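You operate a simulated robot arm through the tools that you are given. There is no shell and no other tool. Be economical: measure what you need, move in short steps, check, and stop when the job is done.

The job below is to be done with a simulated robot arm. You get a single attempt, and the scene is never put back.

## Task
Open the white test box lid, take the staple strip and leave it in the green tote, then shut the lid. Put the red test piece with the smallest size on its label from the top of the coil bench on the deck of the pallet with the blue strap. Fetch the green former and set it on the shelf of the unit table. Open the coil bench drawer, take the 16 mm green test piece from the top of the coil bench and put it in the inside of the coil bench drawer, then shut the drawer. The order is free. Set down upright: red test piece, green test piece.

Only the result counts: the job must be done as asked and must still hold three seconds after the hand-in. Knocking over, shifting, dropping, spilling or breaking anything else fails it. Lids that push on must go on centred and level and be pressed home; caps that screw on are set level and turned clockwise until they are tight.

## Robot
A 7-joint arm with a two-finger parallel gripper on a trunk, on a base that drives. Base frame: it is fixed to the floor where the robot stands at the start and does not move with it; the origin is under the middle of the robot, x ahead of it, y to its left, z up; the surface under the hand at the start is at about z = 860. Readings come in mm, rad, newtons and seconds.
With the tool pointing down near the work surface it reaches from about 300 to 720 mm from the robot's upright axis, wherever it stands. Its first joint turns from -2.897 to 2.897 rad. Places, roughly: coil bench drawer [-700, 7000, 700]; deck of the pallet with the blue strap [700, 4900, 600]; green former [-250, 9250, 750]; green test piece [-750, 8750, 1000]; green tote [500, 250, 1000]; inside of the coil bench drawer [-600, 7000, 700]; red test piece [-250, 9500, 1000]; shelf of the unit table [-2400, 8300, 300]; staple strip (6x2x2 cm) [600, 0, 900]; white test box lid [500, 0, 900]. Payload 3.43 kg.
The TCP is the grasp point between the finger pads, 34 mm short of the fingertips. In the tool frame z runs along the fingers and y along their closing line. The gripper opens to 128 mm. The fingers are 24 mm wide and 12 mm thick; the gripper's body (48 by 130 mm) begins 96 mm behind the TCP.
Orientation is that of the tool frame in the base frame, as a unit quaternion [x, y, z, w]. With the fingers straight down and closing along the base's y, the tool's x points along the base's -x, its y along +y and its z along -z.

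## Interface
- The arm moves only by the tool move_arm. Its argument "series" is one flat list of numbers, 7 for each row, row after row: the turn, a rotation vector about the tool's x, y, z in rad, then the shift along the tool's x, y, z in mm, then the opening, from 0 (shut) to 1 (fully open). In form: [rx, ry, rz, dx, dy, dz, hand, rx, ry, rz, dx, dy, dz, hand, ...]. A call has 1 to 12 rows; each row is the pose to reach, as a shift and turn from the pose commanded when the call began, along the tool's axes at that moment. Rows are played at 5 a second. More than 50 mm and 0.15 rad between two rows, or a gripper value outside its range, and nothing of the call is played. Where a pose cannot be reached the arm comes as near as it can. A force on the tool above 40 N (or 10 N above the force at the start of the call, whichever is more), or a blocked arm, ends the call early, and 0.2 s more pass. Each finger travels about 108 mm/s and halts on what it meets, pressing with about 36 N; the grip force reading is that of the motor and also rises with nothing between the fingers. The clock runs only during rows and for 0.2 s after the last one: add rows that repeat a pose to give the fingers time. The reply holds the time, the measured pose of the TCP, the force on the tool along the base axes, the opening and the grip force, in the units named above and with some noise, with the torque about the TCP (base axes, N m) and any sound that the robot's microphone picked up.
- Cameras (640 x 400 px; columns grow to the right, rows downward): "scene" is now at [-5.9, 135.6, 1561]; the picture's right is [-0.05, -1.00, 0.00], its down [-0.66, 0.03, -0.75] and it looks along [0.75, -0.04, -0.66] (base axes); focal length 284 px, centre (320, 200). "wrist" rides on the gripper at [76, -11, -160] in the tool frame; the picture's right is [0.15, 0.99, 0.00], its down [-0.88, 0.13, -0.46] and it looks along [-0.45, 0.07, 0.89] (tool axes); focal length 234 px, centre (320, 200). There is no depth. A picture from a camera that has moved, and an enlarged one, comes with that camera's place and axes in the base frame and with its lens.
- camera(camera): a new picture of that camera. The clock stands still meanwhile.
- move_column(by): slides the trunk up (or, below 0, down) by that many mm; the arm and the scene camera ride with it, the base frame stays. It gives what a move gives, with no picture.
- drive_base(legs): drives the robot by 1 to 6 legs, each [ahead, left, turn to the left] in mm, mm and rad, along the robot's own axes; the way and the turn of a leg run together, so that a leg with both is an arc; at most 1500 mm and 3.142 rad a leg. The arm and the cameras ride along, it lands a little off, and it stops where it bumps. It gives what a move gives.
- aim_head(pan, tilt): turns the head with the scene camera to pan (to the left, within 1.501 rad either way) and tilt (down, from -0.506 to 1.204), counted from straight ahead of the robot. It gives what a move gives.
- enlarge(camera, box): a new picture of the part [left, top, right, bottom] of that camera's present view, enlarged. The clock stands still meanwhile.
- sign_off(): hands the job in; it is judged then, once.

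Go step by step. Nothing tells you exact positions but the pictures and the camera data: compare them with the known pose of the tool, close in by small moves and look again before you grip or let go. The budget is 186 turns and 148 pictures, counting those below and the enlarged ones. Unless the task says otherwise, let go and move clear before handing in, and close with one line.

The tools are called after ">>>" as a command line: name --argument value ..., lists and objects as JSON in quotes. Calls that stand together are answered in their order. move_arm: Moves the arm, as the interface text tells. Its arguments: {"type":"object","properties":{"series":{"type":"array","items":{"type":"number"}}},"required":["series"]} The other tools are called the same way: move_column (by) slides the trunk up or down; drive_base (legs) drives the base; aim_head (pan, tilt) turns the head that bears the scene camera; camera (camera) takes a picture; enlarge (camera, box) takes an enlarged picture of a part of a camera's view; sign_off () hands the job in.

At the start:

```text
time_s: 0.0
tool_pos: [401.3, 134.1, 1284.7]
tcp_rot: [0.0, 1.0, 0.001, 0.0]
contact_force: [-0.3, -0.2, 0.7]
torque: [0.02, 0.03, -0.02]
width: 127.9
finger_force: 0.1
trunk travel left (down, up): [-275.0, 49.0]
robot x, y, heading: [-0.6, -1.8, -0.003]
head pan, tilt: [-0.052, 0.721]
```

scene: 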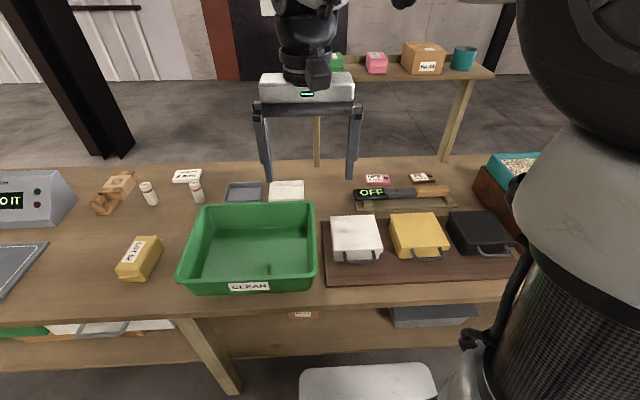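
wrist: 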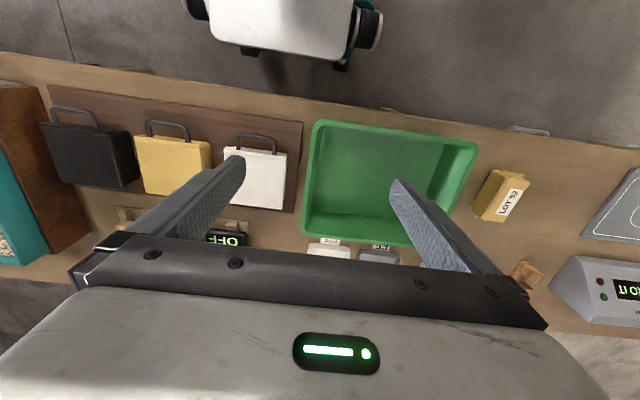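

I see the bench with three test boxes (white, yellow, black) right of the green tote. First I look closer at the white box.

>>> enlarge --camera "scene" --box '[300, 190, 460, 290]'

>>> enlarge --camera "wrist" --box '[200, 110, 360, 210]'

```text
4.00 times, centred on (380, 240) of scene
camera zoom: at [-5.9, 135.6, 1561.0], right [-0.05, -1.0, 0.0], down [-0.66, 0.03, -0.75], along [0.75, -0.04, -0.66], focal length 1137 px, centre (80, 40)
```

zoom: 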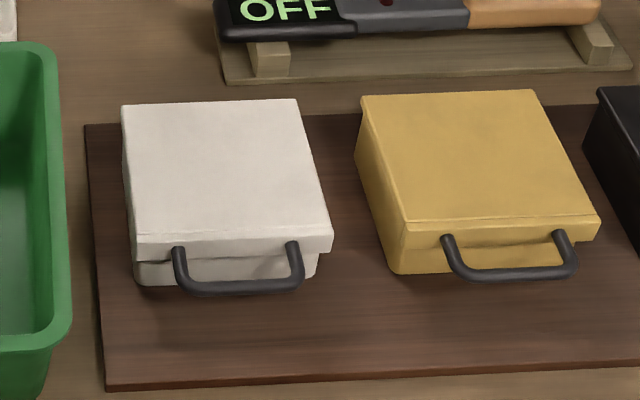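

```text
4.00 times, centred on (280, 160) of wrist
camera zoom: at [326.6, 122.9, 1444.7], right [-0.15, 0.99, 0.0], down [0.88, 0.13, 0.46], along [0.45, 0.07, -0.89], focal length 937 px, centre (480, 360)
```

zoom: 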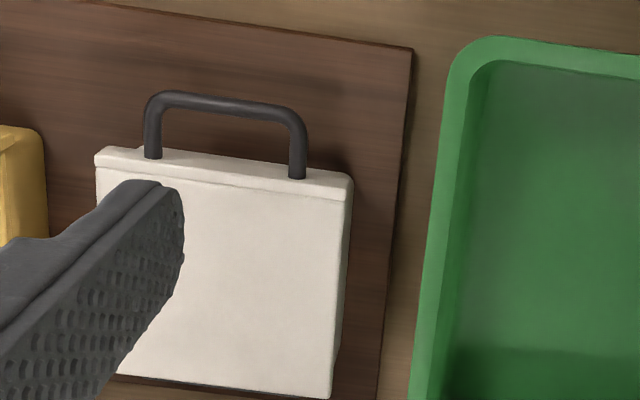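

The handle bar is at about (450, 5, 935), the lid hinges at the far edge (x≈618). I back up 200 mm for reach and yaw the tool so the fingers close fore-and-aft.

>>> drive_base --legs '[[-200, 0, 0]]'

>>> move_arm --series '[0, 0, -0.131, 0, 0, 0, 1, 0, 0, -0.262, 0, 0, 0, 1, 0, 0, -0.393, 0, 0, 0, 1, 0, 0, -0.524, 0, 0, 0, 1, 0, 0, -0.655, 0, 0, 0, 1, 0, 0, -0.785, 0, 0, 0, 1, 0, 0, -0.916, 0, 0, 0, 0.8, 0, 0, -1.047, 0, 0, 0, 0.6, 0, 0, -1.178, 0, 0, 0, 0.4, 0, 0, -1.309, 0, 0, 0, 0.3, 0, 0, -1.44, 0, 0, 0, 0.3, 0, 0, -1.571, 0, 0, 0, 0.3]'

```text
time_s: 1.6
tool_pos: [203.9, 131.4, 1285.9]
tcp_rot: [0.0, 1.0, 0.0, 0.0]
contact_force: [-0.1, 0.1, 0.2]
torque: [0.01, 0.0, -0.01]
width: 128.2
finger_force: 0.0
trunk travel left (down, up): [-275.0, 49.0]
robot x, y, heading: [-200.2, -0.2, -0.004]
head pan, tilt: [-0.052, 0.721]
```

```text
time_s: 4.2
tool_pos: [203.3, 131.8, 1284.3]
tcp_rot: [0.707, -0.707, -0.001, 0.001]
contact_force: [-0.1, 0.6, -0.2]
torque: [-0.01, 0.03, 0.01]
width: 38.4
finger_force: 0.0
trunk travel left (down, up): [-275.0, 49.0]
robot x, y, heading: [-198.8, -3.8, -0.002]
head pan, tilt: [-0.052, 0.721]
```

Yaw done. Now pitch the tool forward 60° and move it to a pre-approach point in front of the handle.

>>> move_arm --series '[0.0873, 0, 0, 10.6, -14.9, 25.8, 0.3, 0.1745, 0, 0, 21.2, -29.8, 51.7, 0.3, 0.262, 0, 0, 31.8, -44.8, 77.5, 0.3, 0.349, 0, 0, 42.3, -59.7, 103.3, 0.3, 0.436, 0, 0, 52.9, -74.6, 129.2, 0.3, 0.524, 0, 0, 63.5, -89.5, 155, 0.3, 0.611, 0, 0, 74, -104.4, 180.8, 0.3, 0.698, 0, 0, 84.7, -119.3, 206.7, 0.3, 0.785, 0, 0, 95.3, -134, 232.5, 0.3, 0.873, 0, 0, 105.8, -149, 258, 0.3, 0.96, 0, 0, 116.4, -164, 284, 0.3, 1.047, 0, 0, 127, -179, 310, 0.3]'

>>> camera --camera "scene"

>>> camera --camera "wrist"

```text
time_s: 6.8
tool_pos: [382.0, 5.0, 976.1]
tcp_rot: [-0.611, 0.613, -0.354, 0.353]
contact_force: [0.1, -0.3, -0.4]
torque: [0.01, 0.01, 0.01]
width: 38.6
finger_force: 0.1
trunk travel left (down, up): [-275.0, 49.0]
robot x, y, heading: [-197.9, 1.3, -0.005]
head pan, tilt: [-0.052, 0.721]
```

```text
143 pictures are left
camera scene: at [-204.3, 135.8, 1561.1], right [-0.05, -1.0, 0.0], down [-0.66, 0.04, -0.75], along [0.75, -0.04, -0.66], focal length 284 px, centre (320, 200)
```

scene: 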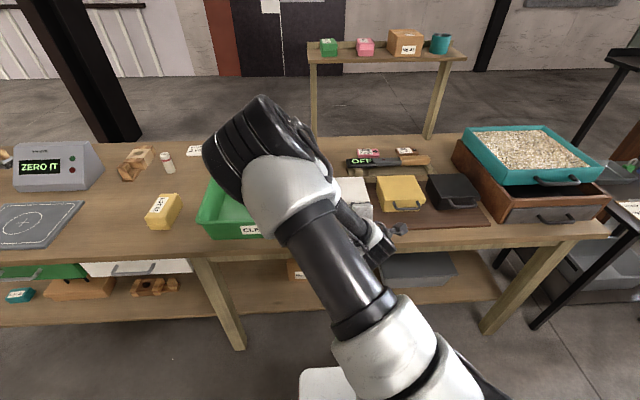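

```text
142 pictures are left
camera wrist: at [249.5, -69.5, 1064.6], right [-0.49, -0.15, -0.86], down [-0.46, 0.88, 0.11], along [0.74, 0.45, -0.5], focal length 234 px, centre (320, 200)
```

wrist: 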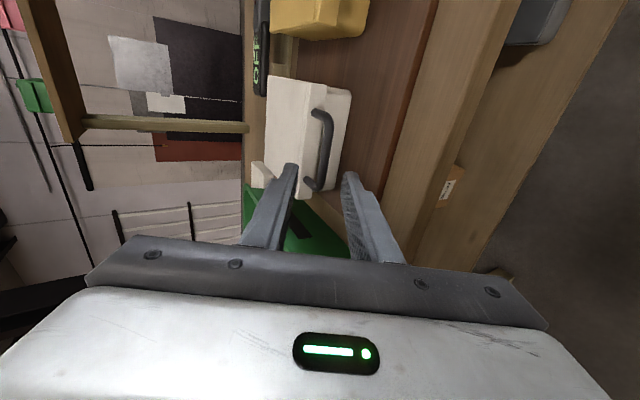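

Handle estimate confirmed (≈450, 0, 934). Advance 56 mm to straddle the bar.

>>> move_arm --series '[0, 0, 0, 0, 0, 28, 0.3, 0, 0, 0, 0, 0, 56, 0.3, 0, 0, 0, 0, 0, 56, 0.3]'

>>> enlarge --camera "wrist" --box '[220, 80, 420, 260]'

```text
time_s: 7.6
tool_pos: [430.7, 6.5, 946.2]
tcp_rot: [-0.612, 0.613, -0.353, 0.353]
contact_force: [0.3, -0.7, -0.2]
torque: [-0.02, 0.06, 0.02]
width: 38.3
finger_force: 0.1
trunk travel left (down, up): [-275.0, 49.0]
robot x, y, heading: [-201.3, -0.3, -0.007]
head pan, tilt: [-0.052, 0.721]
```

```text
2.22 times, centred on (320, 170) of wrist
camera zoom: at [298.4, -68.0, 1035.3], right [-0.49, -0.15, -0.86], down [-0.46, 0.88, 0.12], along [0.74, 0.45, -0.5], focal length 520 px, centre (320, 267)
```

zoom: 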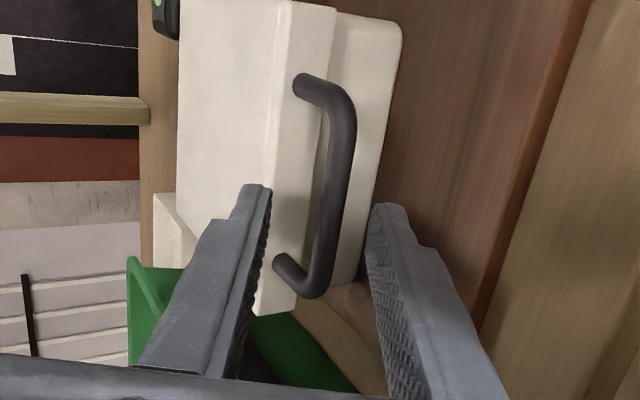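

The bar lies between the fingers. I narrow the fingers to cage it and start the lid on its arc.

>>> move_arm --series '[0, 0, 0, 0, 0, 0, 0.17, -0.04, 0, 0, 0, -11.5, -5.1, 0.17, -0.0838, 0, 0, 0, -22.9, -10.2, 0.17, -0.126, 0, 0, 0, -35, -13.9, 0.17, -0.1676, 0, 0, 0, -46.9, -17.2, 0.17, -0.21, 0, 0, 0, -59.3, -19.3, 0.17, -0.2513, 0, 0, 0, -71.6, -20.9, 0.17, -0.293, 0, 0, 0, -84.3, -21.4, 0.17, -0.335, 0, 0, 0, -96.8, -21.2, 0.17]'

>>> camera --camera "wrist"

>>> camera --camera "scene"

```text
time_s: 9.6
tool_pos: [461.7, 4.4, 1041.2]
tcp_rot: [-0.662, 0.664, -0.248, 0.246]
contact_force: [-1.0, 0.1, -1.0]
torque: [0.0, 0.01, -0.01]
width: 22.1
finger_force: 0.4
trunk travel left (down, up): [-275.0, 49.0]
robot x, y, heading: [-202.2, 2.4, -0.005]
head pan, tilt: [-0.052, 0.721]
```

```text
140 pictures are left
camera wrist: at [365.8, -69.5, 1169.8], right [-0.75, -0.14, -0.65], down [-0.39, 0.88, 0.26], along [0.53, 0.45, -0.72], focal length 234 px, centre (320, 200)
```

wrist: 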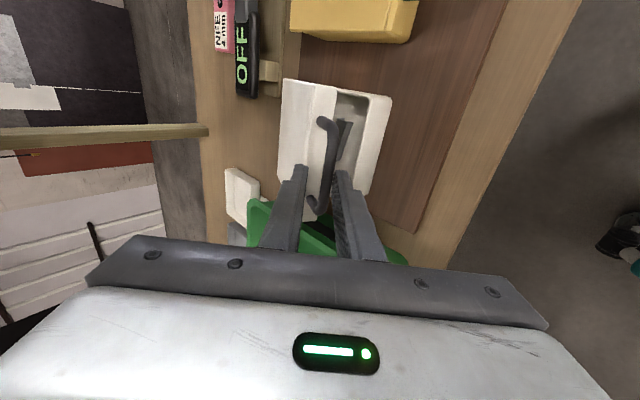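

```text
139 pictures are left
camera scene: at [-204.4, 135.6, 1561.0], right [-0.06, -1.0, 0.0], down [-0.66, 0.04, -0.75], along [0.75, -0.04, -0.66], focal length 284 px, centre (320, 200)
```

scene: 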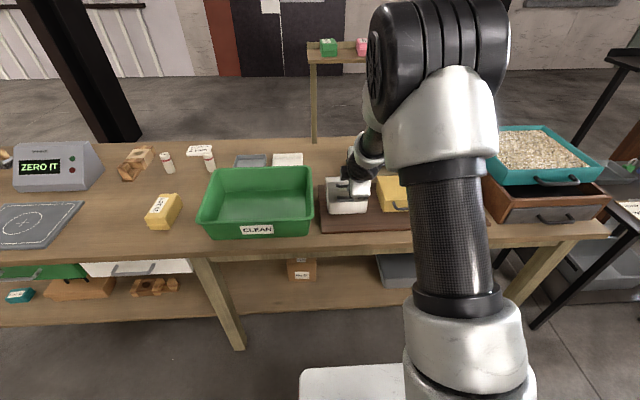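

The lid is opening and the strip shows inside. I continue to about 56°, then drive forward to keep within reach.

>>> move_arm --series '[-0.042, 0, 0, 0, -12.3, -2.7, 0.17, -0.0838, 0, 0, 0, -24.6, -5.3, 0.17, -0.126, 0, 0, 0, -37.1, -6.3, 0.17, -0.1676, 0, 0, 0, -49.6, -7.2, 0.17, -0.21, 0, 0, 0, -62.3, -6.5, 0.17, -0.2513, 0, 0, 0, -74.9, -5.7, 0.17]'

>>> drive_base --legs '[[60, 0, 0]]'

>>> camera --camera "wrist"

```text
time_s: 11.0
tool_pos: [515.1, 4.4, 1095.3]
tcp_rot: [-0.688, 0.689, -0.161, 0.16]
contact_force: [-0.4, 0.4, 0.3]
torque: [0.0, 0.02, -0.04]
width: 22.2
finger_force: 0.2
trunk travel left (down, up): [-275.0, 49.0]
robot x, y, heading: [-196.9, -1.7, -0.001]
head pan, tilt: [-0.052, 0.721]
```

```text
time_s: 12.0
tool_pos: [574.5, 4.2, 1096.3]
tcp_rot: [-0.687, 0.69, -0.161, 0.161]
contact_force: [-2.6, -0.5, 5.4]
torque: [0.06, 0.14, 0.07]
width: 21.6
finger_force: 0.1
trunk travel left (down, up): [-275.0, 49.0]
robot x, y, heading: [-140.7, -2.3, -0.0]
head pan, tilt: [-0.052, 0.721]
```

```text
138 pictures are left
camera wrist: at [512.9, -70.5, 1243.5], right [-0.89, -0.14, -0.44], down [-0.32, 0.88, 0.35], along [0.34, 0.45, -0.83], focal length 234 px, centre (320, 200)
```

wrist: 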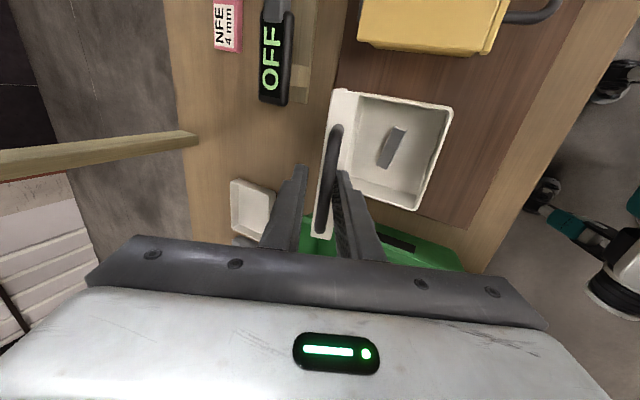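

Lid nearly vertical. I bring the tool upright along the arc, then drive forward a bit further to take the lid past vertical.

>>> move_arm --series '[-0.1, 0, 0, 0, -7.8, -2.7, 0.17, -0.2, 0, 0, 0, -15.6, -4.4, 0.17, -0.3, 0, 0, 0, -23.4, -5.6, 0.17, -0.41, 0, 0, 0, -31.3, -6.8, 0.17]'

>>> drive_base --legs '[[55, 0, 0]]'

>>> camera --camera "wrist"

```text
time_s: 13.0
tool_pos: [589.2, 4.9, 1112.8]
tcp_rot: [0.707, -0.707, 0.017, -0.017]
contact_force: [-0.4, -0.8, -0.5]
torque: [-0.03, -0.03, -0.01]
width: 21.5
finger_force: 0.1
out of reach, approached as far as the arm can: row 4
trunk travel left (down, up): [-275.0, 49.0]
robot x, y, heading: [-140.6, 2.5, 0.001]
head pan, tilt: [-0.052, 0.721]
```

```text
time_s: 13.9
tool_pos: [645.1, 2.4, 1113.5]
tcp_rot: [-0.707, 0.707, -0.018, 0.018]
contact_force: [-0.5, 1.1, -0.5]
torque: [-0.03, 0.01, 0.0]
width: 21.7
finger_force: 0.1
trunk travel left (down, up): [-275.0, 49.0]
robot x, y, heading: [-86.0, 0.7, 0.003]
head pan, tilt: [-0.052, 0.721]
```

```text
137 pictures are left
camera wrist: at [647.8, -70.8, 1272.0], right [-0.99, -0.14, -0.05], down [-0.15, 0.88, 0.45], along [-0.02, 0.45, -0.89], focal length 234 px, centre (320, 200)
```

wrist: 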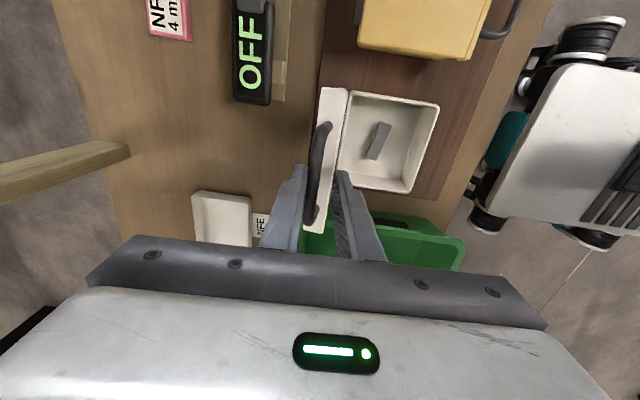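

Lid is just past vertical. I open the fingers a bit and check if it stays.

>>> move_arm --series '[0, 0, 0, 0, 0, 0, 0.35, 0, 0, 0, 0, 0, 0, 0.35, 0, 0, 0, 0, 0, 0, 0.35]'

>>> camera --camera "wrist"

```text
time_s: 14.7
tool_pos: [643.3, 3.4, 1111.5]
tcp_rot: [-0.706, 0.708, -0.018, 0.017]
contact_force: [-0.2, -0.4, -0.7]
torque: [0.06, 0.03, -0.03]
width: 45.0
finger_force: 0.5
trunk travel left (down, up): [-275.0, 49.0]
robot x, y, heading: [-87.8, 3.1, -0.007]
head pan, tilt: [-0.052, 0.721]
```

```text
136 pictures are left
camera wrist: at [647.5, -70.8, 1272.2], right [-0.99, -0.14, -0.05], down [-0.15, 0.88, 0.45], along [-0.02, 0.45, -0.89], focal length 234 px, centre (320, 200)
```

wrist: 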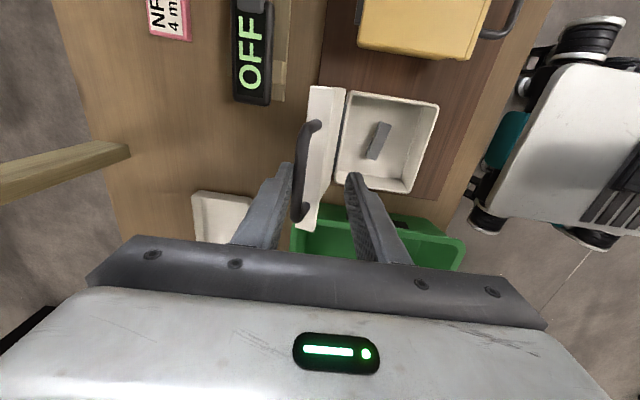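

The lid now leans back onto the far finger. I open further to let it down gently and see whether there is a stop.

>>> move_arm --series '[0, 0, 0, 0, 0, 0, 0.45, 0, 0, 0, 0, 0, 0, 0.55, 0, 0, 0, 0, 0, 0, 0.65, 0, 0, 0, 0, 0, 0, 0.65]'

>>> camera --camera "wrist"

```text
time_s: 15.7
tool_pos: [644.0, 3.4, 1112.7]
tcp_rot: [-0.706, 0.708, -0.018, 0.018]
contact_force: [-0.7, -0.4, -0.6]
torque: [0.04, 0.0, 0.02]
width: 82.8
finger_force: 0.0
trunk travel left (down, up): [-275.0, 49.0]
robot x, y, heading: [-80.7, 1.7, -0.004]
head pan, tilt: [-0.052, 0.721]
```

```text
135 pictures are left
camera wrist: at [647.5, -70.8, 1272.2], right [-0.99, -0.14, -0.05], down [-0.15, 0.88, 0.45], along [-0.02, 0.45, -0.89], focal length 234 px, centre (320, 200)
```

wrist: 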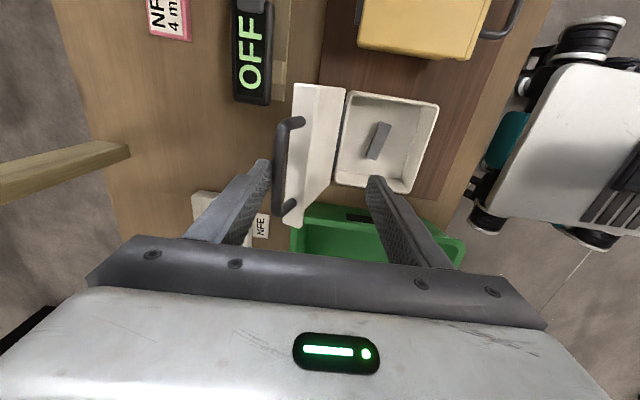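

>>> move_arm --series '[0, 0, 0, 0, 0, 0, 0.75, 0, 0, 0, 0, 0, 0, 0.8, 0, 0, 0, 0, 0, 0, 0.8]'

>>> camera --camera "wrist"

```text
time_s: 16.5
tool_pos: [643.9, 3.9, 1112.5]
tcp_rot: [-0.707, 0.707, -0.018, 0.018]
contact_force: [0.2, 0.4, -0.6]
torque: [-0.01, 0.03, 0.0]
width: 102.5
finger_force: 0.0
trunk travel left (down, up): [-275.0, 49.0]
robot x, y, heading: [-83.4, 1.2, 0.001]
head pan, tilt: [-0.052, 0.721]
```

```text
134 pictures are left
camera wrist: at [647.5, -70.8, 1272.2], right [-0.99, -0.14, -0.05], down [-0.15, 0.88, 0.45], along [-0.02, 0.45, -0.89], focal length 234 px, centre (320, 200)
```

wrist: 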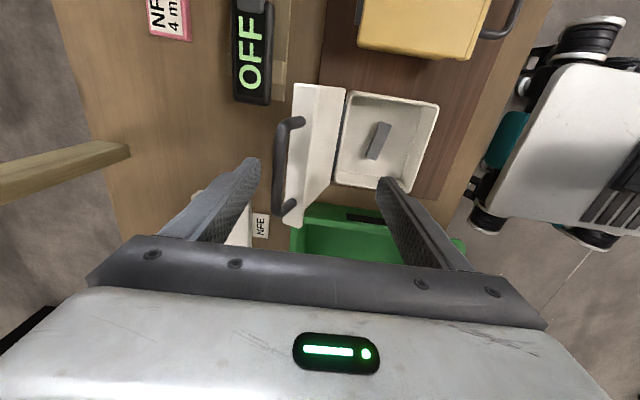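

The lid rests against its stop, open. I lift clear, move over the strip (≈559, 2), align, and look.

>>> move_arm --series '[0, 0, 0, 0, 0, -45, 0.8, -0.025, 0, 0, 0, 0, -90, 0.8, -0.05, 0, 0, 0, 42, -90, 0.6, -0.05, 0, 0.1, 2, 85, -90, 0.45, -0.05, 0, 0.15, 2, 85, -45, 0.45, -0.05, 0, 0.15, 2, 85, 0, 0.45]'

>>> camera --camera "wrist"

```text
time_s: 17.9
tool_pos: [624.7, 1.8, 1130.1]
tcp_rot: [-0.651, 0.759, 0.002, 0.0]
contact_force: [0.2, -0.6, -0.5]
torque: [0.01, -0.02, 0.03]
width: 57.7
finger_force: 0.1
out of reach, approached as far as the arm can: row 1, 2, 3, 4, 5, 6
trunk travel left (down, up): [-275.0, 49.0]
robot x, y, heading: [-85.8, -6.9, 0.0]
head pan, tilt: [-0.052, 0.721]
```

```text
133 pictures are left
camera wrist: at [625.6, -74.3, 1289.8], right [-1.0, 0.01, 0.0], down [0.01, 0.89, 0.46], along [0.0, 0.46, -0.89], focal length 234 px, centre (320, 200)
```

wrist: 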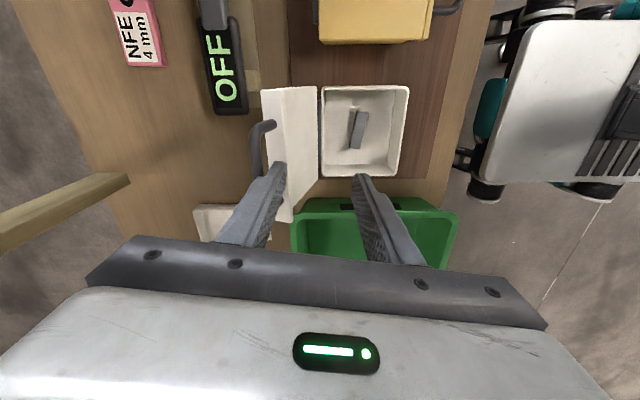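

The arm is near its reach limit and lagged. I try retreating toward the robot in a small step.

>>> move_arm --series '[0, 0, 0, 0, 20, 0, 0.45, 0, 0, 0, 0, 40, 0, 0.45, 0, 0, 0, 0, 40, 0, 0.45]'

```text
time_s: 18.7
tool_pos: [623.5, 7.6, 1140.0]
tcp_rot: [-0.651, 0.759, 0.002, 0.0]
contact_force: [0.1, -0.2, 0.0]
torque: [0.01, -0.04, -0.01]
width: 57.9
finger_force: 0.1
out of reach, approached as far as the arm can: row 1, 2, 3
trunk travel left (down, up): [-275.0, 49.0]
robot x, y, heading: [-82.0, -1.6, -0.001]
head pan, tilt: [-0.052, 0.721]
```

>>> move_arm --series '[0, 0, 0, 0, 0, 15, 0.45, 0, 0, 0, 0, 0, 30, 0.45, 0, 0, 0, 0, 0, 30, 0.45]'

```text
time_s: 19.5
tool_pos: [630.4, 7.3, 1109.0]
tcp_rot: [-0.651, 0.759, 0.002, 0.001]
contact_force: [0.9, 0.4, -0.8]
torque: [0.01, 0.0, -0.01]
width: 57.9
finger_force: 0.0
out of reach, approached as far as the arm can: row 2, 3
trunk travel left (down, up): [-275.0, 49.0]
robot x, y, heading: [-84.8, -3.4, 0.001]
head pan, tilt: [-0.052, 0.721]
```

>>> move_arm --series '[0, 0, 0, 0, 40, 0, 0.45, 0, 0, 0, 0, 80, 0, 0.45, 0, 0, 0, 0, 80, 0, 0.45]'

```text
time_s: 20.3
tool_pos: [627.4, 15.2, 1121.3]
tcp_rot: [-0.651, 0.759, 0.002, 0.0]
contact_force: [1.1, 0.2, -0.4]
torque: [0.01, 0.03, -0.01]
width: 57.7
finger_force: 0.0
out of reach, approached as far as the arm can: row 1, 2, 3
trunk travel left (down, up): [-275.0, 49.0]
robot x, y, heading: [-86.8, -1.5, 0.0]
head pan, tilt: [-0.052, 0.721]
```

The elbow seems locked straight at full reach. I drive back 80 mm to be safely over the box, then unlock with small moves.

>>> drive_base --legs '[[-80, 0, 0]]'

>>> move_arm --series '[0.1, 0, 0, 0, 30, 10, 0.45, 0.2, 0, 0, 0, 60, 20, 0.45, 0.3, 0, 0, 0, 90, 30, 0.45, 0.3, 0, 0, 0, 100, 30, 0.45]'

```text
time_s: 21.4
tool_pos: [546.9, 15.3, 1122.3]
tcp_rot: [-0.652, 0.759, 0.002, 0.002]
contact_force: [-0.9, -0.7, 0.4]
torque: [0.01, -0.02, 0.0]
width: 57.6
finger_force: 0.2
trunk travel left (down, up): [-275.0, 49.0]
robot x, y, heading: [-168.0, -0.6, 0.0]
head pan, tilt: [-0.052, 0.721]
```

```text
time_s: 22.4
tool_pos: [619.2, 36.4, 1127.8]
tcp_rot: [-0.644, 0.75, -0.112, 0.098]
contact_force: [1.1, 0.6, 0.2]
torque: [0.03, -0.01, 0.03]
width: 57.6
finger_force: 0.2
out of reach, approached as far as the arm can: row 1, 2, 3, 4
trunk travel left (down, up): [-275.0, 49.0]
robot x, y, heading: [-168.2, -0.9, -0.001]
head pan, tilt: [-0.052, 0.721]
```

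>>> move_arm --series '[-0.1, 0, 0, 0, 43, -13, 0.45, -0.2, 0, 0, 0, 86, -26, 0.45, -0.3, 0, 0, 0, 129, -40, 0.45, -0.3, 0, 0, 0, 172, -53, 0.45, -0.3, 0, 0, 0, 215, -66, 0.45, -0.3, 0, 0, 0, 258, -80, 0.45]'

```text
time_s: 23.8
tool_pos: [526.5, 105.1, 1164.2]
tcp_rot: [-0.651, 0.759, 0.003, 0.0]
contact_force: [0.0, 0.6, -0.5]
torque: [0.02, 0.01, 0.0]
width: 57.7
finger_force: 0.0
out of reach, approached as far as the arm can: row 1, 2, 3, 4, 5, 6
trunk travel left (down, up): [-275.0, 49.0]
robot x, y, heading: [-164.9, 3.8, -0.003]
head pan, tilt: [-0.052, 0.721]
```

>>> move_arm --series '[0, 0, 0, 0, -30, 0, 0.45, 0, 0, 0, 0, -60, 0, 0.45, 0, 0, 0, 0, -100, 0, 0.45, 0, 0, 0, 0, -100, 0, 0.45, 0, 0, 0, 0, -60, 0, 0.45, 0, 0, 0, 0, -20, 0, 0.45, 0, 0, 0, 0, 20, 0, 0.45, 0, 0, 0, 0, 60, 0, 0.45]'

```text
time_s: 25.6
tool_pos: [518.5, 123.3, 1181.6]
tcp_rot: [-0.652, 0.758, 0.002, 0.001]
contact_force: [0.2, -0.2, -0.3]
torque: [0.02, -0.04, 0.03]
width: 57.8
finger_force: 0.1
out of reach, approached as far as the arm can: row 1, 2, 3, 4, 5, 6, 7, 8
trunk travel left (down, up): [-275.0, 49.0]
robot x, y, heading: [-167.3, 1.2, 0.0]
head pan, tilt: [-0.052, 0.721]
```

I look at the arm's posture from the head camera.

>>> camera --camera "scene"

```text
132 pictures are left
camera scene: at [-171.5, 136.4, 1560.9], right [-0.05, -1.0, 0.0], down [-0.66, 0.04, -0.75], along [0.75, -0.04, -0.66], focal length 284 px, centre (320, 200)
```

scene: 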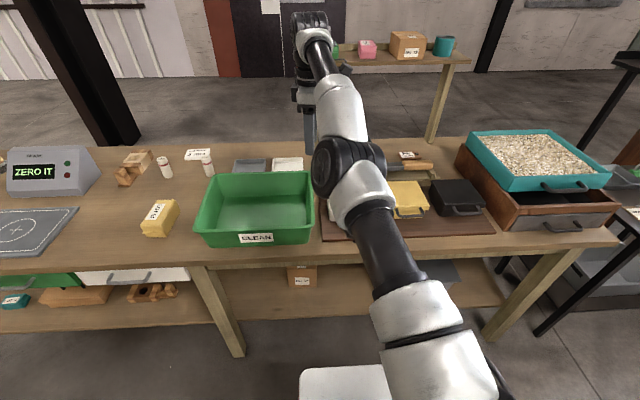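

The arm hangs fully stretched; the commanded pose may have run far inside. I command outward in steps to see when it tracks again.

>>> move_arm --series '[0, 0, 0, 0, -50, 0, 0.45, 0, 0, 0, 0, -100, 0, 0.45, 0, 0, 0, 0, -150, 0, 0.45, 0, 0, 0, 0, -200, 0, 0.45, 0, 0, 0, 0, -250, 0, 0.45, 0, 0, 0, 0, -300, 0, 0.45, 0, 0, 0, 0, -350, 0, 0.45, 0, 0, 0, 0, -400, 0, 0.45]'

```text
time_s: 27.4
tool_pos: [545.8, 76.6, 1121.1]
tcp_rot: [-0.652, 0.758, 0.001, 0.001]
contact_force: [-0.1, 0.5, 0.9]
torque: [0.0, -0.01, -0.01]
width: 57.8
finger_force: 0.0
out of reach, approached as far as the arm can: row 1, 2, 3, 4, 5, 6, 7, 8
trunk travel left (down, up): [-275.0, 49.0]
robot x, y, heading: [-164.4, -5.0, -0.001]
head pan, tilt: [-0.052, 0.721]
```

>>> move_arm --series '[0, 0, 0, 0, 5, 0, 0.45, 0, 0, 0, 0, 10, 0, 0.45, 0, 0, 0, 0, 20, 0, 0.45, 0, 0, 0, 0, 30, 0, 0.45]'

```text
time_s: 28.4
tool_pos: [516.3, 78.9, 1119.6]
tcp_rot: [-0.651, 0.759, 0.002, 0.001]
contact_force: [0.9, 0.2, 0.1]
torque: [-0.01, 0.01, -0.02]
width: 57.8
finger_force: 0.1
trunk travel left (down, up): [-275.0, 49.0]
robot x, y, heading: [-166.5, -1.0, 0.0]
head pan, tilt: [-0.052, 0.721]
```

It tracks again. I continue inward and over the strip.

>>> move_arm --series '[0, 0, 0, 0, 20, 0, 0.45, 0, 0, 0, 0, 50, 0, 0.45, 0, 0, 0, 0, 80, 0, 0.45]'

```text
time_s: 29.2
tool_pos: [437.1, 90.7, 1117.6]
tcp_rot: [-0.652, 0.759, 0.001, 0.001]
contact_force: [-0.2, -0.8, 0.3]
torque: [0.0, 0.0, 0.01]
width: 57.9
finger_force: 0.1
trunk travel left (down, up): [-275.0, 49.0]
robot x, y, heading: [-165.9, -0.8, -0.002]
head pan, tilt: [-0.052, 0.721]
```

>>> drive_base --legs '[[100, 0, 0]]'

>>> move_arm --series '[0, 0, 0, 28, -12, 0, 0.45, 0, 0, 0, 56, -23, 0, 0.45, 0, 0, 0, 84.6, -35.3, 0, 0.45]'

>>> camera --camera "wrist"

```text
time_s: 30.3
tool_pos: [533.4, 88.4, 1117.3]
tcp_rot: [-0.65, 0.76, 0.002, 0.0]
contact_force: [0.8, -0.4, 1.0]
torque: [0.02, 0.01, -0.03]
width: 57.9
finger_force: 0.1
trunk travel left (down, up): [-275.0, 49.0]
robot x, y, heading: [-67.8, -0.7, -0.003]
head pan, tilt: [-0.052, 0.721]
```

```text
time_s: 31.1
tool_pos: [558.7, -0.6, 1118.6]
tcp_rot: [-0.649, 0.76, 0.002, 0.0]
contact_force: [-0.6, -0.3, 0.2]
torque: [0.0, 0.01, -0.01]
width: 57.8
finger_force: 0.1
trunk travel left (down, up): [-275.0, 49.0]
robot x, y, heading: [-67.6, -2.8, -0.002]
head pan, tilt: [-0.052, 0.721]
```

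```text
131 pictures are left
camera wrist: at [557.0, -76.5, 1276.9], right [-1.0, 0.01, 0.0], down [0.01, 0.89, 0.46], along [0.0, 0.46, -0.89], focal length 234 px, centre (320, 200)
```

wrist: 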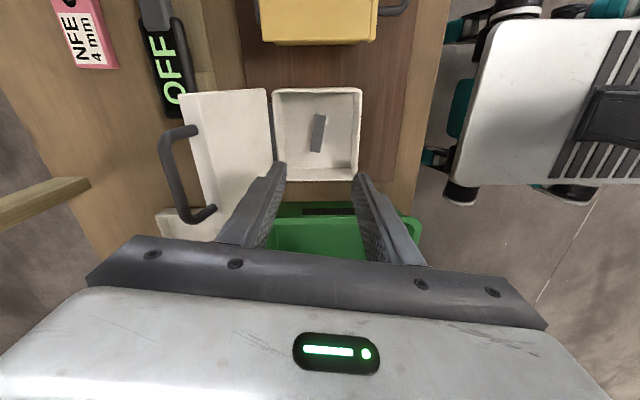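

Strip at ≈(560, 4), lying about 14° off y. I align and descend into the box.

>>> move_arm --series '[0, 0, 0.1, -4.5, -1, 0, 0.4, 0, 0, 0.1, -4.5, -1, 45, 0.38, 0, 0, 0.1, -4.5, -1, 90, 0.38, 0, 0, 0.1, -4.5, -1, 135, 0.38, 0, 0, 0.1, -4.5, -1, 175, 0.38, 0, 0, 0.1, -4.5, -1, 195, 0.38]'

>>> camera --camera "wrist"

```text
time_s: 32.5
tool_pos: [556.4, 6.1, 922.6]
tcp_rot: [-0.612, 0.791, 0.002, 0.001]
contact_force: [0.1, -0.3, -0.5]
torque: [0.04, -0.01, -0.01]
width: 48.8
finger_force: 0.0
trunk travel left (down, up): [-275.0, 49.0]
robot x, y, heading: [-69.8, 2.9, -0.007]
head pan, tilt: [-0.052, 0.721]
```

```text
130 pictures are left
camera wrist: at [549.7, -70.6, 1081.1], right [-0.99, 0.11, 0.0], down [0.1, 0.88, 0.46], along [0.05, 0.46, -0.89], focal length 234 px, centre (320, 200)
```

wrist: 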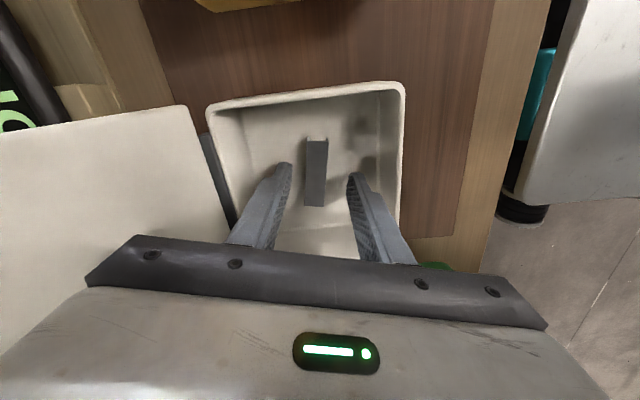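

>>> move_arm --series '[0, 0, 0, 0, 0, 6, 0.38, 0, 0, 0, 0, 0, 10, 0.38, 0, 0, 0, 0, 0, 10, 0.38]'

>>> enlarge --camera "wrist" --box '[240, 120, 400, 220]'

```text
time_s: 33.3
tool_pos: [559.4, 4.2, 912.4]
tcp_rot: [-0.612, 0.791, 0.002, 0.001]
contact_force: [0.2, -0.2, 0.8]
torque: [0.0, -0.03, 0.0]
width: 48.7
finger_force: 0.1
trunk travel left (down, up): [-275.0, 49.0]
robot x, y, heading: [-67.1, 1.1, -0.009]
head pan, tilt: [-0.052, 0.721]
```

```text
4.00 times, centred on (320, 170) of wrist
camera zoom: at [550.9, -71.3, 1071.7], right [-0.99, 0.11, 0.0], down [0.1, 0.88, 0.46], along [0.05, 0.46, -0.89], focal length 937 px, centre (320, 320)
```

zoom: 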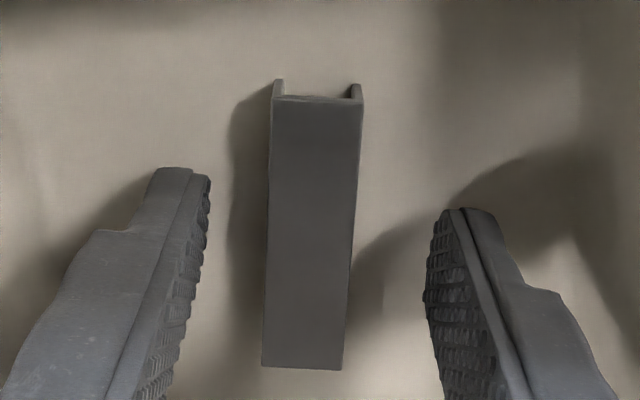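

>>> move_arm --series '[0, 0, 0, 0, 0, 3, 0.38, 0, 0, 0, 0, 0, 6, 0.38, 0, 0, 0, 0, 0, 6, 0.38]'

```text
time_s: 34.1
tool_pos: [559.0, 4.0, 912.4]
tcp_rot: [-0.611, 0.792, 0.0, 0.004]
contact_force: [0.0, -2.3, 32.9]
torque: [-0.22, 1.01, 0.09]
width: 48.6
finger_force: 0.1
trunk travel left (down, up): [-275.0, 49.0]
robot x, y, heading: [-65.1, 1.9, -0.008]
head pan, tilt: [-0.052, 0.721]
```

Tips touched the floor; I raise slightly and close on the strip.

>>> move_arm --series '[0, 0, 0, 0, 0, -9, 0.38, 0, 0, 0, 0, 0, -9, 0.2, 0, 0, 0, 0, 0, -9, 0.1, 0, 0, 0, 0, 0, -9, 0, 0, 0, 0, 0, 0, -9, 0]'

>>> enlarge --camera "wrist" --box '[240, 120, 400, 220]'

```text
time_s: 35.3
tool_pos: [558.6, 4.5, 916.1]
tcp_rot: [-0.612, 0.791, 0.002, 0.001]
contact_force: [-0.6, -0.9, -0.4]
torque: [-0.01, -0.03, 0.02]
width: 16.6
finger_force: 35.4
trunk travel left (down, up): [-275.0, 49.0]
robot x, y, heading: [-67.5, 2.1, -0.006]
head pan, tilt: [-0.052, 0.721]
```

```text
4.00 times, centred on (320, 170) of wrist
camera zoom: at [550.8, -71.4, 1075.7], right [-0.99, 0.11, 0.0], down [0.1, 0.88, 0.46], along [0.05, 0.46, -0.89], focal length 937 px, centre (320, 320)
```

zoom: 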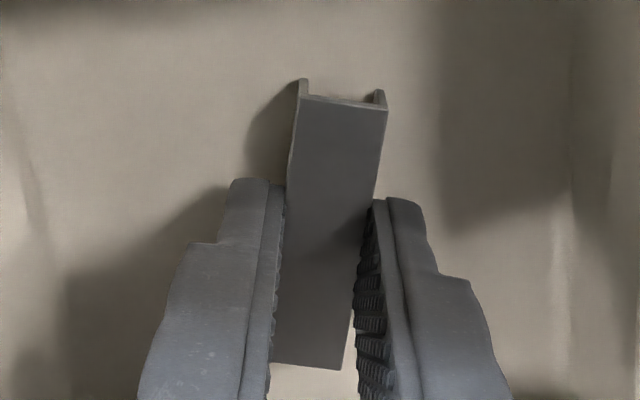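

Gripped (16.6 mm). Lift out and carry over the tote.

>>> move_arm --series '[0, 0, 0, 0, 0, -40, 0, 0, 0, 0, 0, 0, -80, 0, 0, 0, 0, 0, 0, -120, 0, 0, 0, 0, 0, 0, -150, 0, 0, 0, 0, -45, 16, -150, 0, 0, 0, 0, -90, 32, -150, 0, 0, 0, 0, -135, 48, -150, 0, 0, 0, 0, -180, 64, -150, 0, 0, 0, 0, -223, 78.6, -150, 0, 0, 0, 0, -223, 78.6, -150, 0]'

>>> camera --camera "wrist"

>>> camera --camera "scene"

```text
time_s: 37.5
tool_pos: [540.6, 238.0, 1065.3]
tcp_rot: [-0.611, 0.791, 0.001, 0.001]
contact_force: [-0.3, -0.5, 0.3]
torque: [-0.02, -0.01, 0.02]
width: 16.7
finger_force: 36.2
trunk travel left (down, up): [-275.0, 49.0]
robot x, y, heading: [-66.1, -2.2, -0.002]
head pan, tilt: [-0.052, 0.721]
```

```text
127 pictures are left
camera wrist: at [532.8, 163.4, 1224.9], right [-0.99, 0.11, 0.0], down [0.1, 0.88, 0.46], along [0.05, 0.46, -0.89], focal length 234 px, centre (320, 200)
```

wrist: 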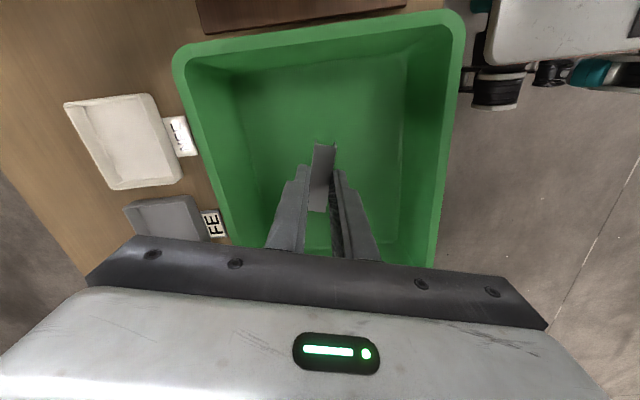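

```text
126 pictures are left
camera scene: at [-73.1, 135.6, 1561.0], right [-0.06, -1.0, 0.0], down [-0.66, 0.04, -0.75], along [0.75, -0.04, -0.66], focal length 284 px, centre (320, 200)
```

scene: 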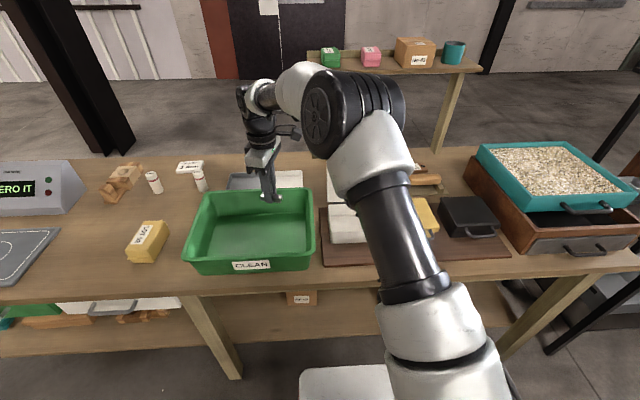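

Strip is over the tote's middle. Lower into it gently.

>>> move_arm --series '[0, 0, 0, 0, 0, 40, 0, 0, 0, 0, 0, 0, 80, 0, 0, 0, 0, 0, 0, 120, 0, 0, 0, 0, 0, 0, 140, 0, 0, 0, 0, 0, 0, 150, 0, 0, 0, 0, 0, 0, 155, 0, 0, 0, 0, 0, 0, 160, 0]'

>>> camera --camera "wrist"

```text
time_s: 39.1
tool_pos: [538.8, 239.5, 906.8]
tcp_rot: [-0.611, 0.791, 0.002, 0.002]
contact_force: [-0.8, -0.4, 0.2]
torque: [0.0, 0.01, 0.01]
width: 16.7
finger_force: 35.9
trunk travel left (down, up): [-275.0, 49.0]
robot x, y, heading: [-64.7, 2.1, -0.008]
head pan, tilt: [-0.052, 0.721]
```

```text
125 pictures are left
camera wrist: at [531.2, 163.8, 1065.9], right [-0.99, 0.11, 0.0], down [0.1, 0.88, 0.46], along [0.05, 0.46, -0.89], focal length 234 px, centre (320, 200)
```

wrist: 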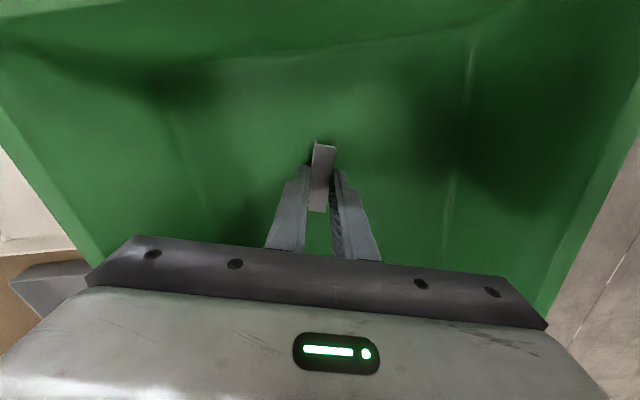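

Still no contact; a few mm more until it touches.

>>> move_arm --series '[0, 0, 0, 0, 0, 2, 0, 0, 0, 0, 0, 0, 4, 0, 0, 0, 0, 0, 0, 6, 0, 0, 0, 0, 0, 0, 8, 0]'

```text
time_s: 40.1
tool_pos: [539.2, 239.6, 902.2]
tcp_rot: [-0.611, 0.792, 0.001, 0.002]
contact_force: [-0.4, -0.5, 14.6]
torque: [-0.26, 0.1, 0.0]
width: 16.6
finger_force: 36.0
trunk travel left (down, up): [-275.0, 49.0]
robot x, y, heading: [-68.2, -2.2, -0.007]
head pan, tilt: [-0.052, 0.721]
```

Contact. Release and rise.

>>> move_arm --series '[0, 0, 0, 0, 0, -2, 0.1, 0, 0, 0, 0, 0, -2, 0.25, 0, 0, 0, 0, 0, -2, 0.35, 0, 0, 0, 0, 0, -50, 0.35, 0, 0, 0, 0, 0, -100, 0.35, 0, 0, 0, 0, 0, -150, 0.35, 0, 0, 0, 0, 0, -200, 0.35, 0, 0, 0, 0, 0, -240, 0.35]'

>>> camera --camera "wrist"

```text
time_s: 41.9
tool_pos: [539.3, 241.5, 1142.1]
tcp_rot: [-0.612, 0.791, 0.003, 0.001]
contact_force: [0.7, 1.0, -0.2]
torque: [-0.01, 0.01, 0.03]
width: 44.7
finger_force: 0.0
trunk travel left (down, up): [-275.0, 49.0]
robot x, y, heading: [-67.8, -1.2, -0.004]
head pan, tilt: [-0.052, 0.721]
```

```text
124 pictures are left
camera wrist: at [531.7, 164.7, 1300.4], right [-0.99, 0.11, 0.0], down [0.1, 0.88, 0.46], along [0.05, 0.46, -0.89], focal length 234 px, centre (320, 200)
```

wrist: 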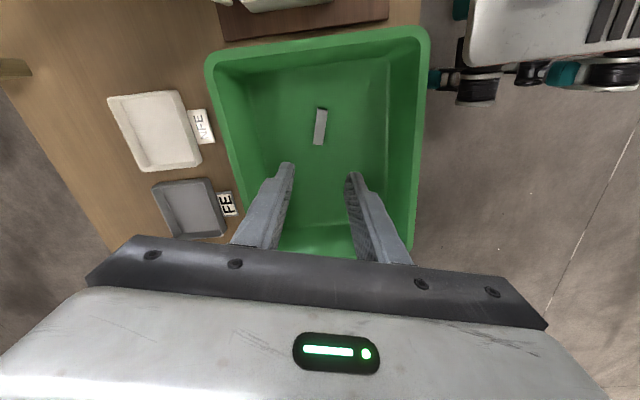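

The strip lies in the tote. Next, shutting the lid: I move over in front of the raised handle with the tool pitched forward 30°.

>>> move_arm --series '[0.087, -0.011, -0.041, 35.5, -19.7, -20, 0.35, 0.174, -0.022, -0.081, 71, -39.4, -38, 0.35, 0.26, -0.033, -0.122, 106.5, -59, -38, 0.35, 0.347, -0.044, -0.163, 142, -79, -38, 0.35, 0.434, -0.055, -0.204, 177.5, -98.6, -38, 0.35, 0.521, -0.0655, -0.248, 213, -118.3, -38, 0.35]'

>>> camera --camera "wrist"

>>> camera --camera "scene"

```text
time_s: 43.3
tool_pos: [600.7, 2.6, 1176.6]
tcp_rot: [0.683, -0.683, 0.183, -0.184]
contact_force: [-0.5, 0.2, 0.9]
torque: [0.01, -0.02, -0.01]
width: 44.8
finger_force: 0.0
trunk travel left (down, up): [-275.0, 49.0]
robot x, y, heading: [-67.0, 0.1, -0.001]
head pan, tilt: [-0.052, 0.721]
```

```text
123 pictures are left
camera wrist: at [530.1, -72.9, 1319.5], right [-0.86, -0.15, -0.5], down [-0.34, 0.88, 0.33], along [0.39, 0.45, -0.8], focal length 234 px, centre (320, 200)
```

wrist: 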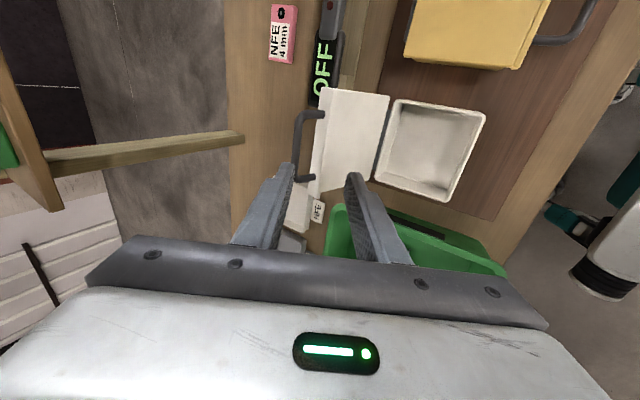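

```text
122 pictures are left
camera scene: at [-73.1, 135.1, 1561.0], right [-0.06, -1.0, 0.0], down [-0.66, 0.04, -0.75], along [0.75, -0.04, -0.66], focal length 284 px, centre (320, 200)
```

scene: 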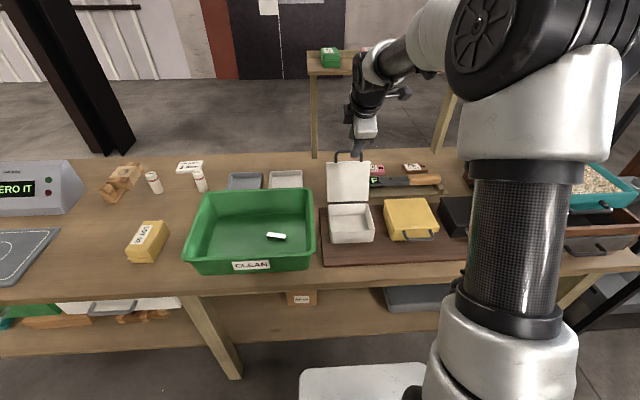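

Bar now at ≈(698, 4, 1066), lid leaning ~120°. I drive forward for reach and set a steeper pitch (75°) above the bar.

>>> drive_base --legs '[[67, 0, 0]]'

>>> move_arm --series '[-0.131, 0, 0, 0, 3, 19, 0.25, -0.262, 0, 0, 0, 6.7, 37.7, 0.25, -0.262, 0, 0, 0, 6.7, 37.7, 0.25]'

>>> camera --camera "wrist"

>>> enlarge --camera "scene" --box '[290, 100, 450, 260]'

```text
time_s: 44.3
tool_pos: [664.7, 2.7, 1175.7]
tcp_rot: [0.684, -0.683, 0.181, -0.184]
contact_force: [0.0, 0.8, -0.6]
torque: [0.01, 0.02, 0.0]
width: 44.8
finger_force: 0.1
trunk travel left (down, up): [-275.0, 49.0]
robot x, y, heading: [-0.8, 2.1, -0.004]
head pan, tilt: [-0.052, 0.721]
```

```text
time_s: 45.1
tool_pos: [678.0, 2.6, 1138.5]
tcp_rot: [-0.701, 0.701, -0.091, 0.093]
contact_force: [0.5, -0.4, -0.4]
torque: [0.01, 0.02, 0.01]
width: 31.9
finger_force: 0.0
trunk travel left (down, up): [-275.0, 49.0]
robot x, y, heading: [4.1, -4.7, -0.005]
head pan, tilt: [-0.052, 0.721]
```

```text
121 pictures are left
camera wrist: at [648.7, -72.0, 1295.9], right [-0.96, -0.15, -0.25], down [-0.24, 0.88, 0.41], along [0.16, 0.45, -0.88], focal length 234 px, centre (320, 200)
```

wrist: 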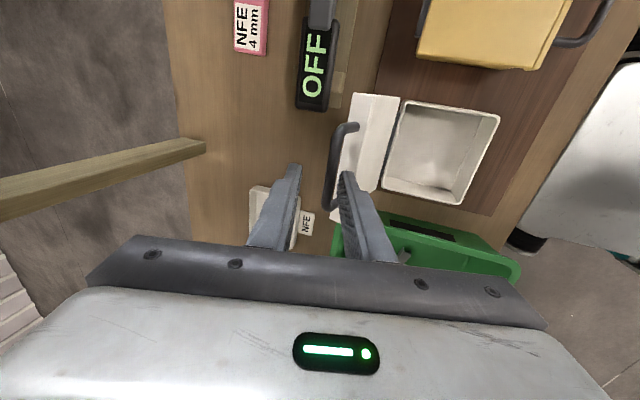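

```text
2.50 times, centred on (370, 180) of scene
camera zoom: at [-7.6, 135.1, 1561.0], right [-0.06, -1.0, 0.0], down [-0.66, 0.04, -0.75], along [0.75, -0.04, -0.66], focal length 710 px, centre (195, 250)
```

zoom: 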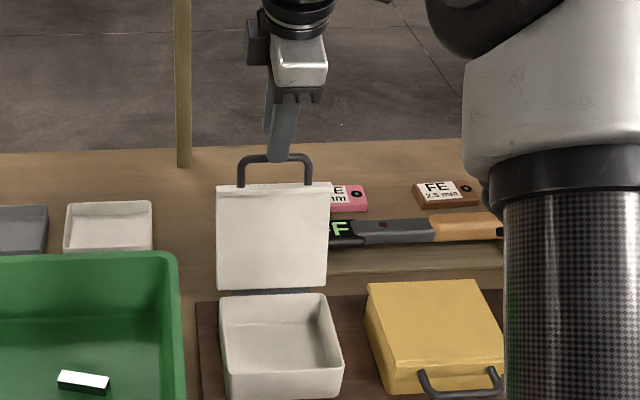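

Bar ≈(684, 4, 1075), between the fingers in x. Lower to straddle it.

>>> move_arm --series '[0, 0, 0, 0, 2.5, 15, 0.25, 0, 0, 0, 0, 5, 30, 0.25, 0, 0, 0, 0, 6.5, 40, 0.25]'

>>> camera --camera "wrist"

>>> enlarge --camera "scene" --box '[310, 100, 410, 180]'

```text
time_s: 45.9
tool_pos: [682.5, 4.1, 1102.0]
tcp_rot: [-0.7, 0.702, -0.093, 0.095]
contact_force: [-3.4, 0.3, 13.0]
torque: [-0.04, 0.31, 0.01]
width: 31.6
finger_force: 0.0
trunk travel left (down, up): [-275.0, 49.0]
robot x, y, heading: [-2.5, -1.9, -0.005]
head pan, tilt: [-0.052, 0.721]
```

```text
119 pictures are left
camera wrist: at [651.5, -71.5, 1259.4], right [-0.95, -0.14, -0.26], down [-0.24, 0.88, 0.41], along [0.17, 0.45, -0.88], focal length 234 px, centre (320, 200)
```

wrist: 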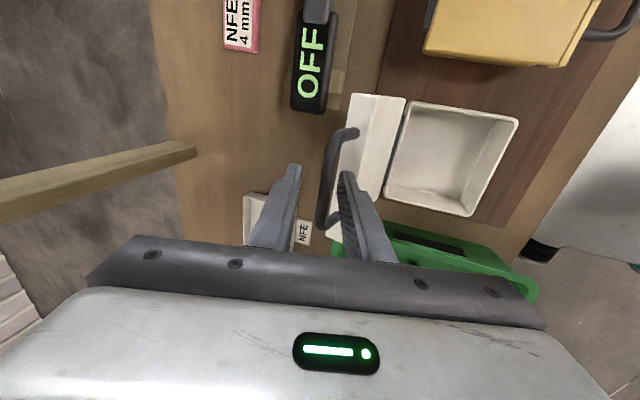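

```text
5.00 times, centred on (360, 140) of scene
camera zoom: at [-9.2, 135.1, 1561.3], right [-0.06, -1.0, 0.0], down [-0.66, 0.04, -0.75], along [0.75, -0.04, -0.66], focal length 1421 px, centre (120, 500)
```

zoom: 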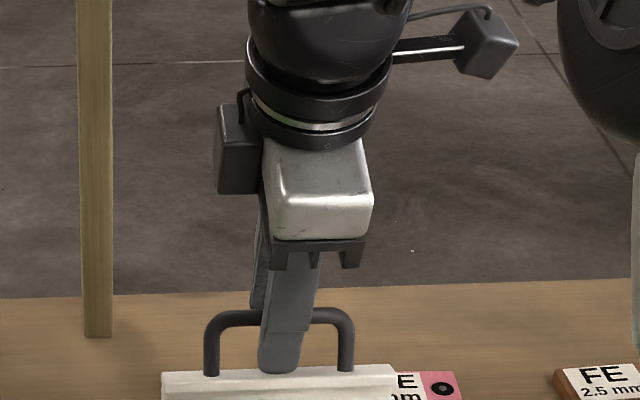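

Bar is captured; the near finger touches the lid edge. I raise a little and pull the bar back over the top.

>>> move_arm --series '[0, 0, 0, 0, -2.6, -9.7, 0.25, 0, 0, 0, 0, 7, -17, 0.25, 0, 0, 0, 0, 16.6, -23.1, 0.25, 0, 0, 0, 0, 28, -29, 0.25, 0, 0, 0, 0, 39.4, -34.4, 0.25, 0, 0, 0, 0, 54, -38, 0.25, 0, 0, 0, 0, 68.4, -42.1, 0.25, 0, 0, 0, 0, 84, -43, 0.25, 0, 0, 0, 0, 99, -44.1, 0.25]'

>>> camera --camera "wrist"

```text
time_s: 47.9
tool_pos: [574.0, 2.6, 1116.8]
tcp_rot: [-0.701, 0.702, -0.091, 0.094]
contact_force: [-0.6, 0.4, -0.1]
torque: [-0.03, 0.01, 0.0]
width: 32.0
finger_force: 1.1
trunk travel left (down, up): [-275.0, 49.0]
robot x, y, heading: [-7.9, 3.7, -0.005]
head pan, tilt: [-0.052, 0.721]
```

```text
117 pictures are left
camera wrist: at [543.9, -71.8, 1272.3], right [-0.96, -0.14, -0.26], down [-0.24, 0.88, 0.41], along [0.17, 0.45, -0.88], focal length 234 px, centre (320, 200)
```

wrist: 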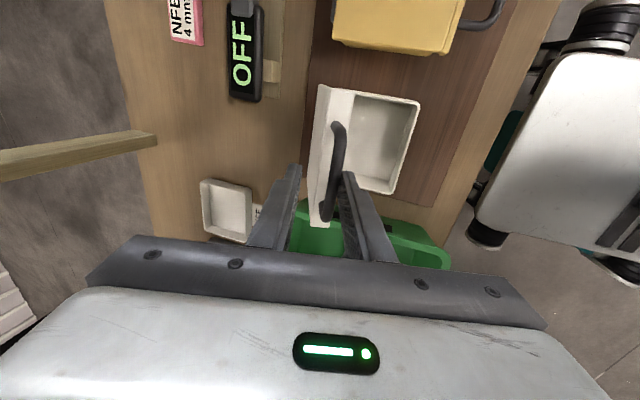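

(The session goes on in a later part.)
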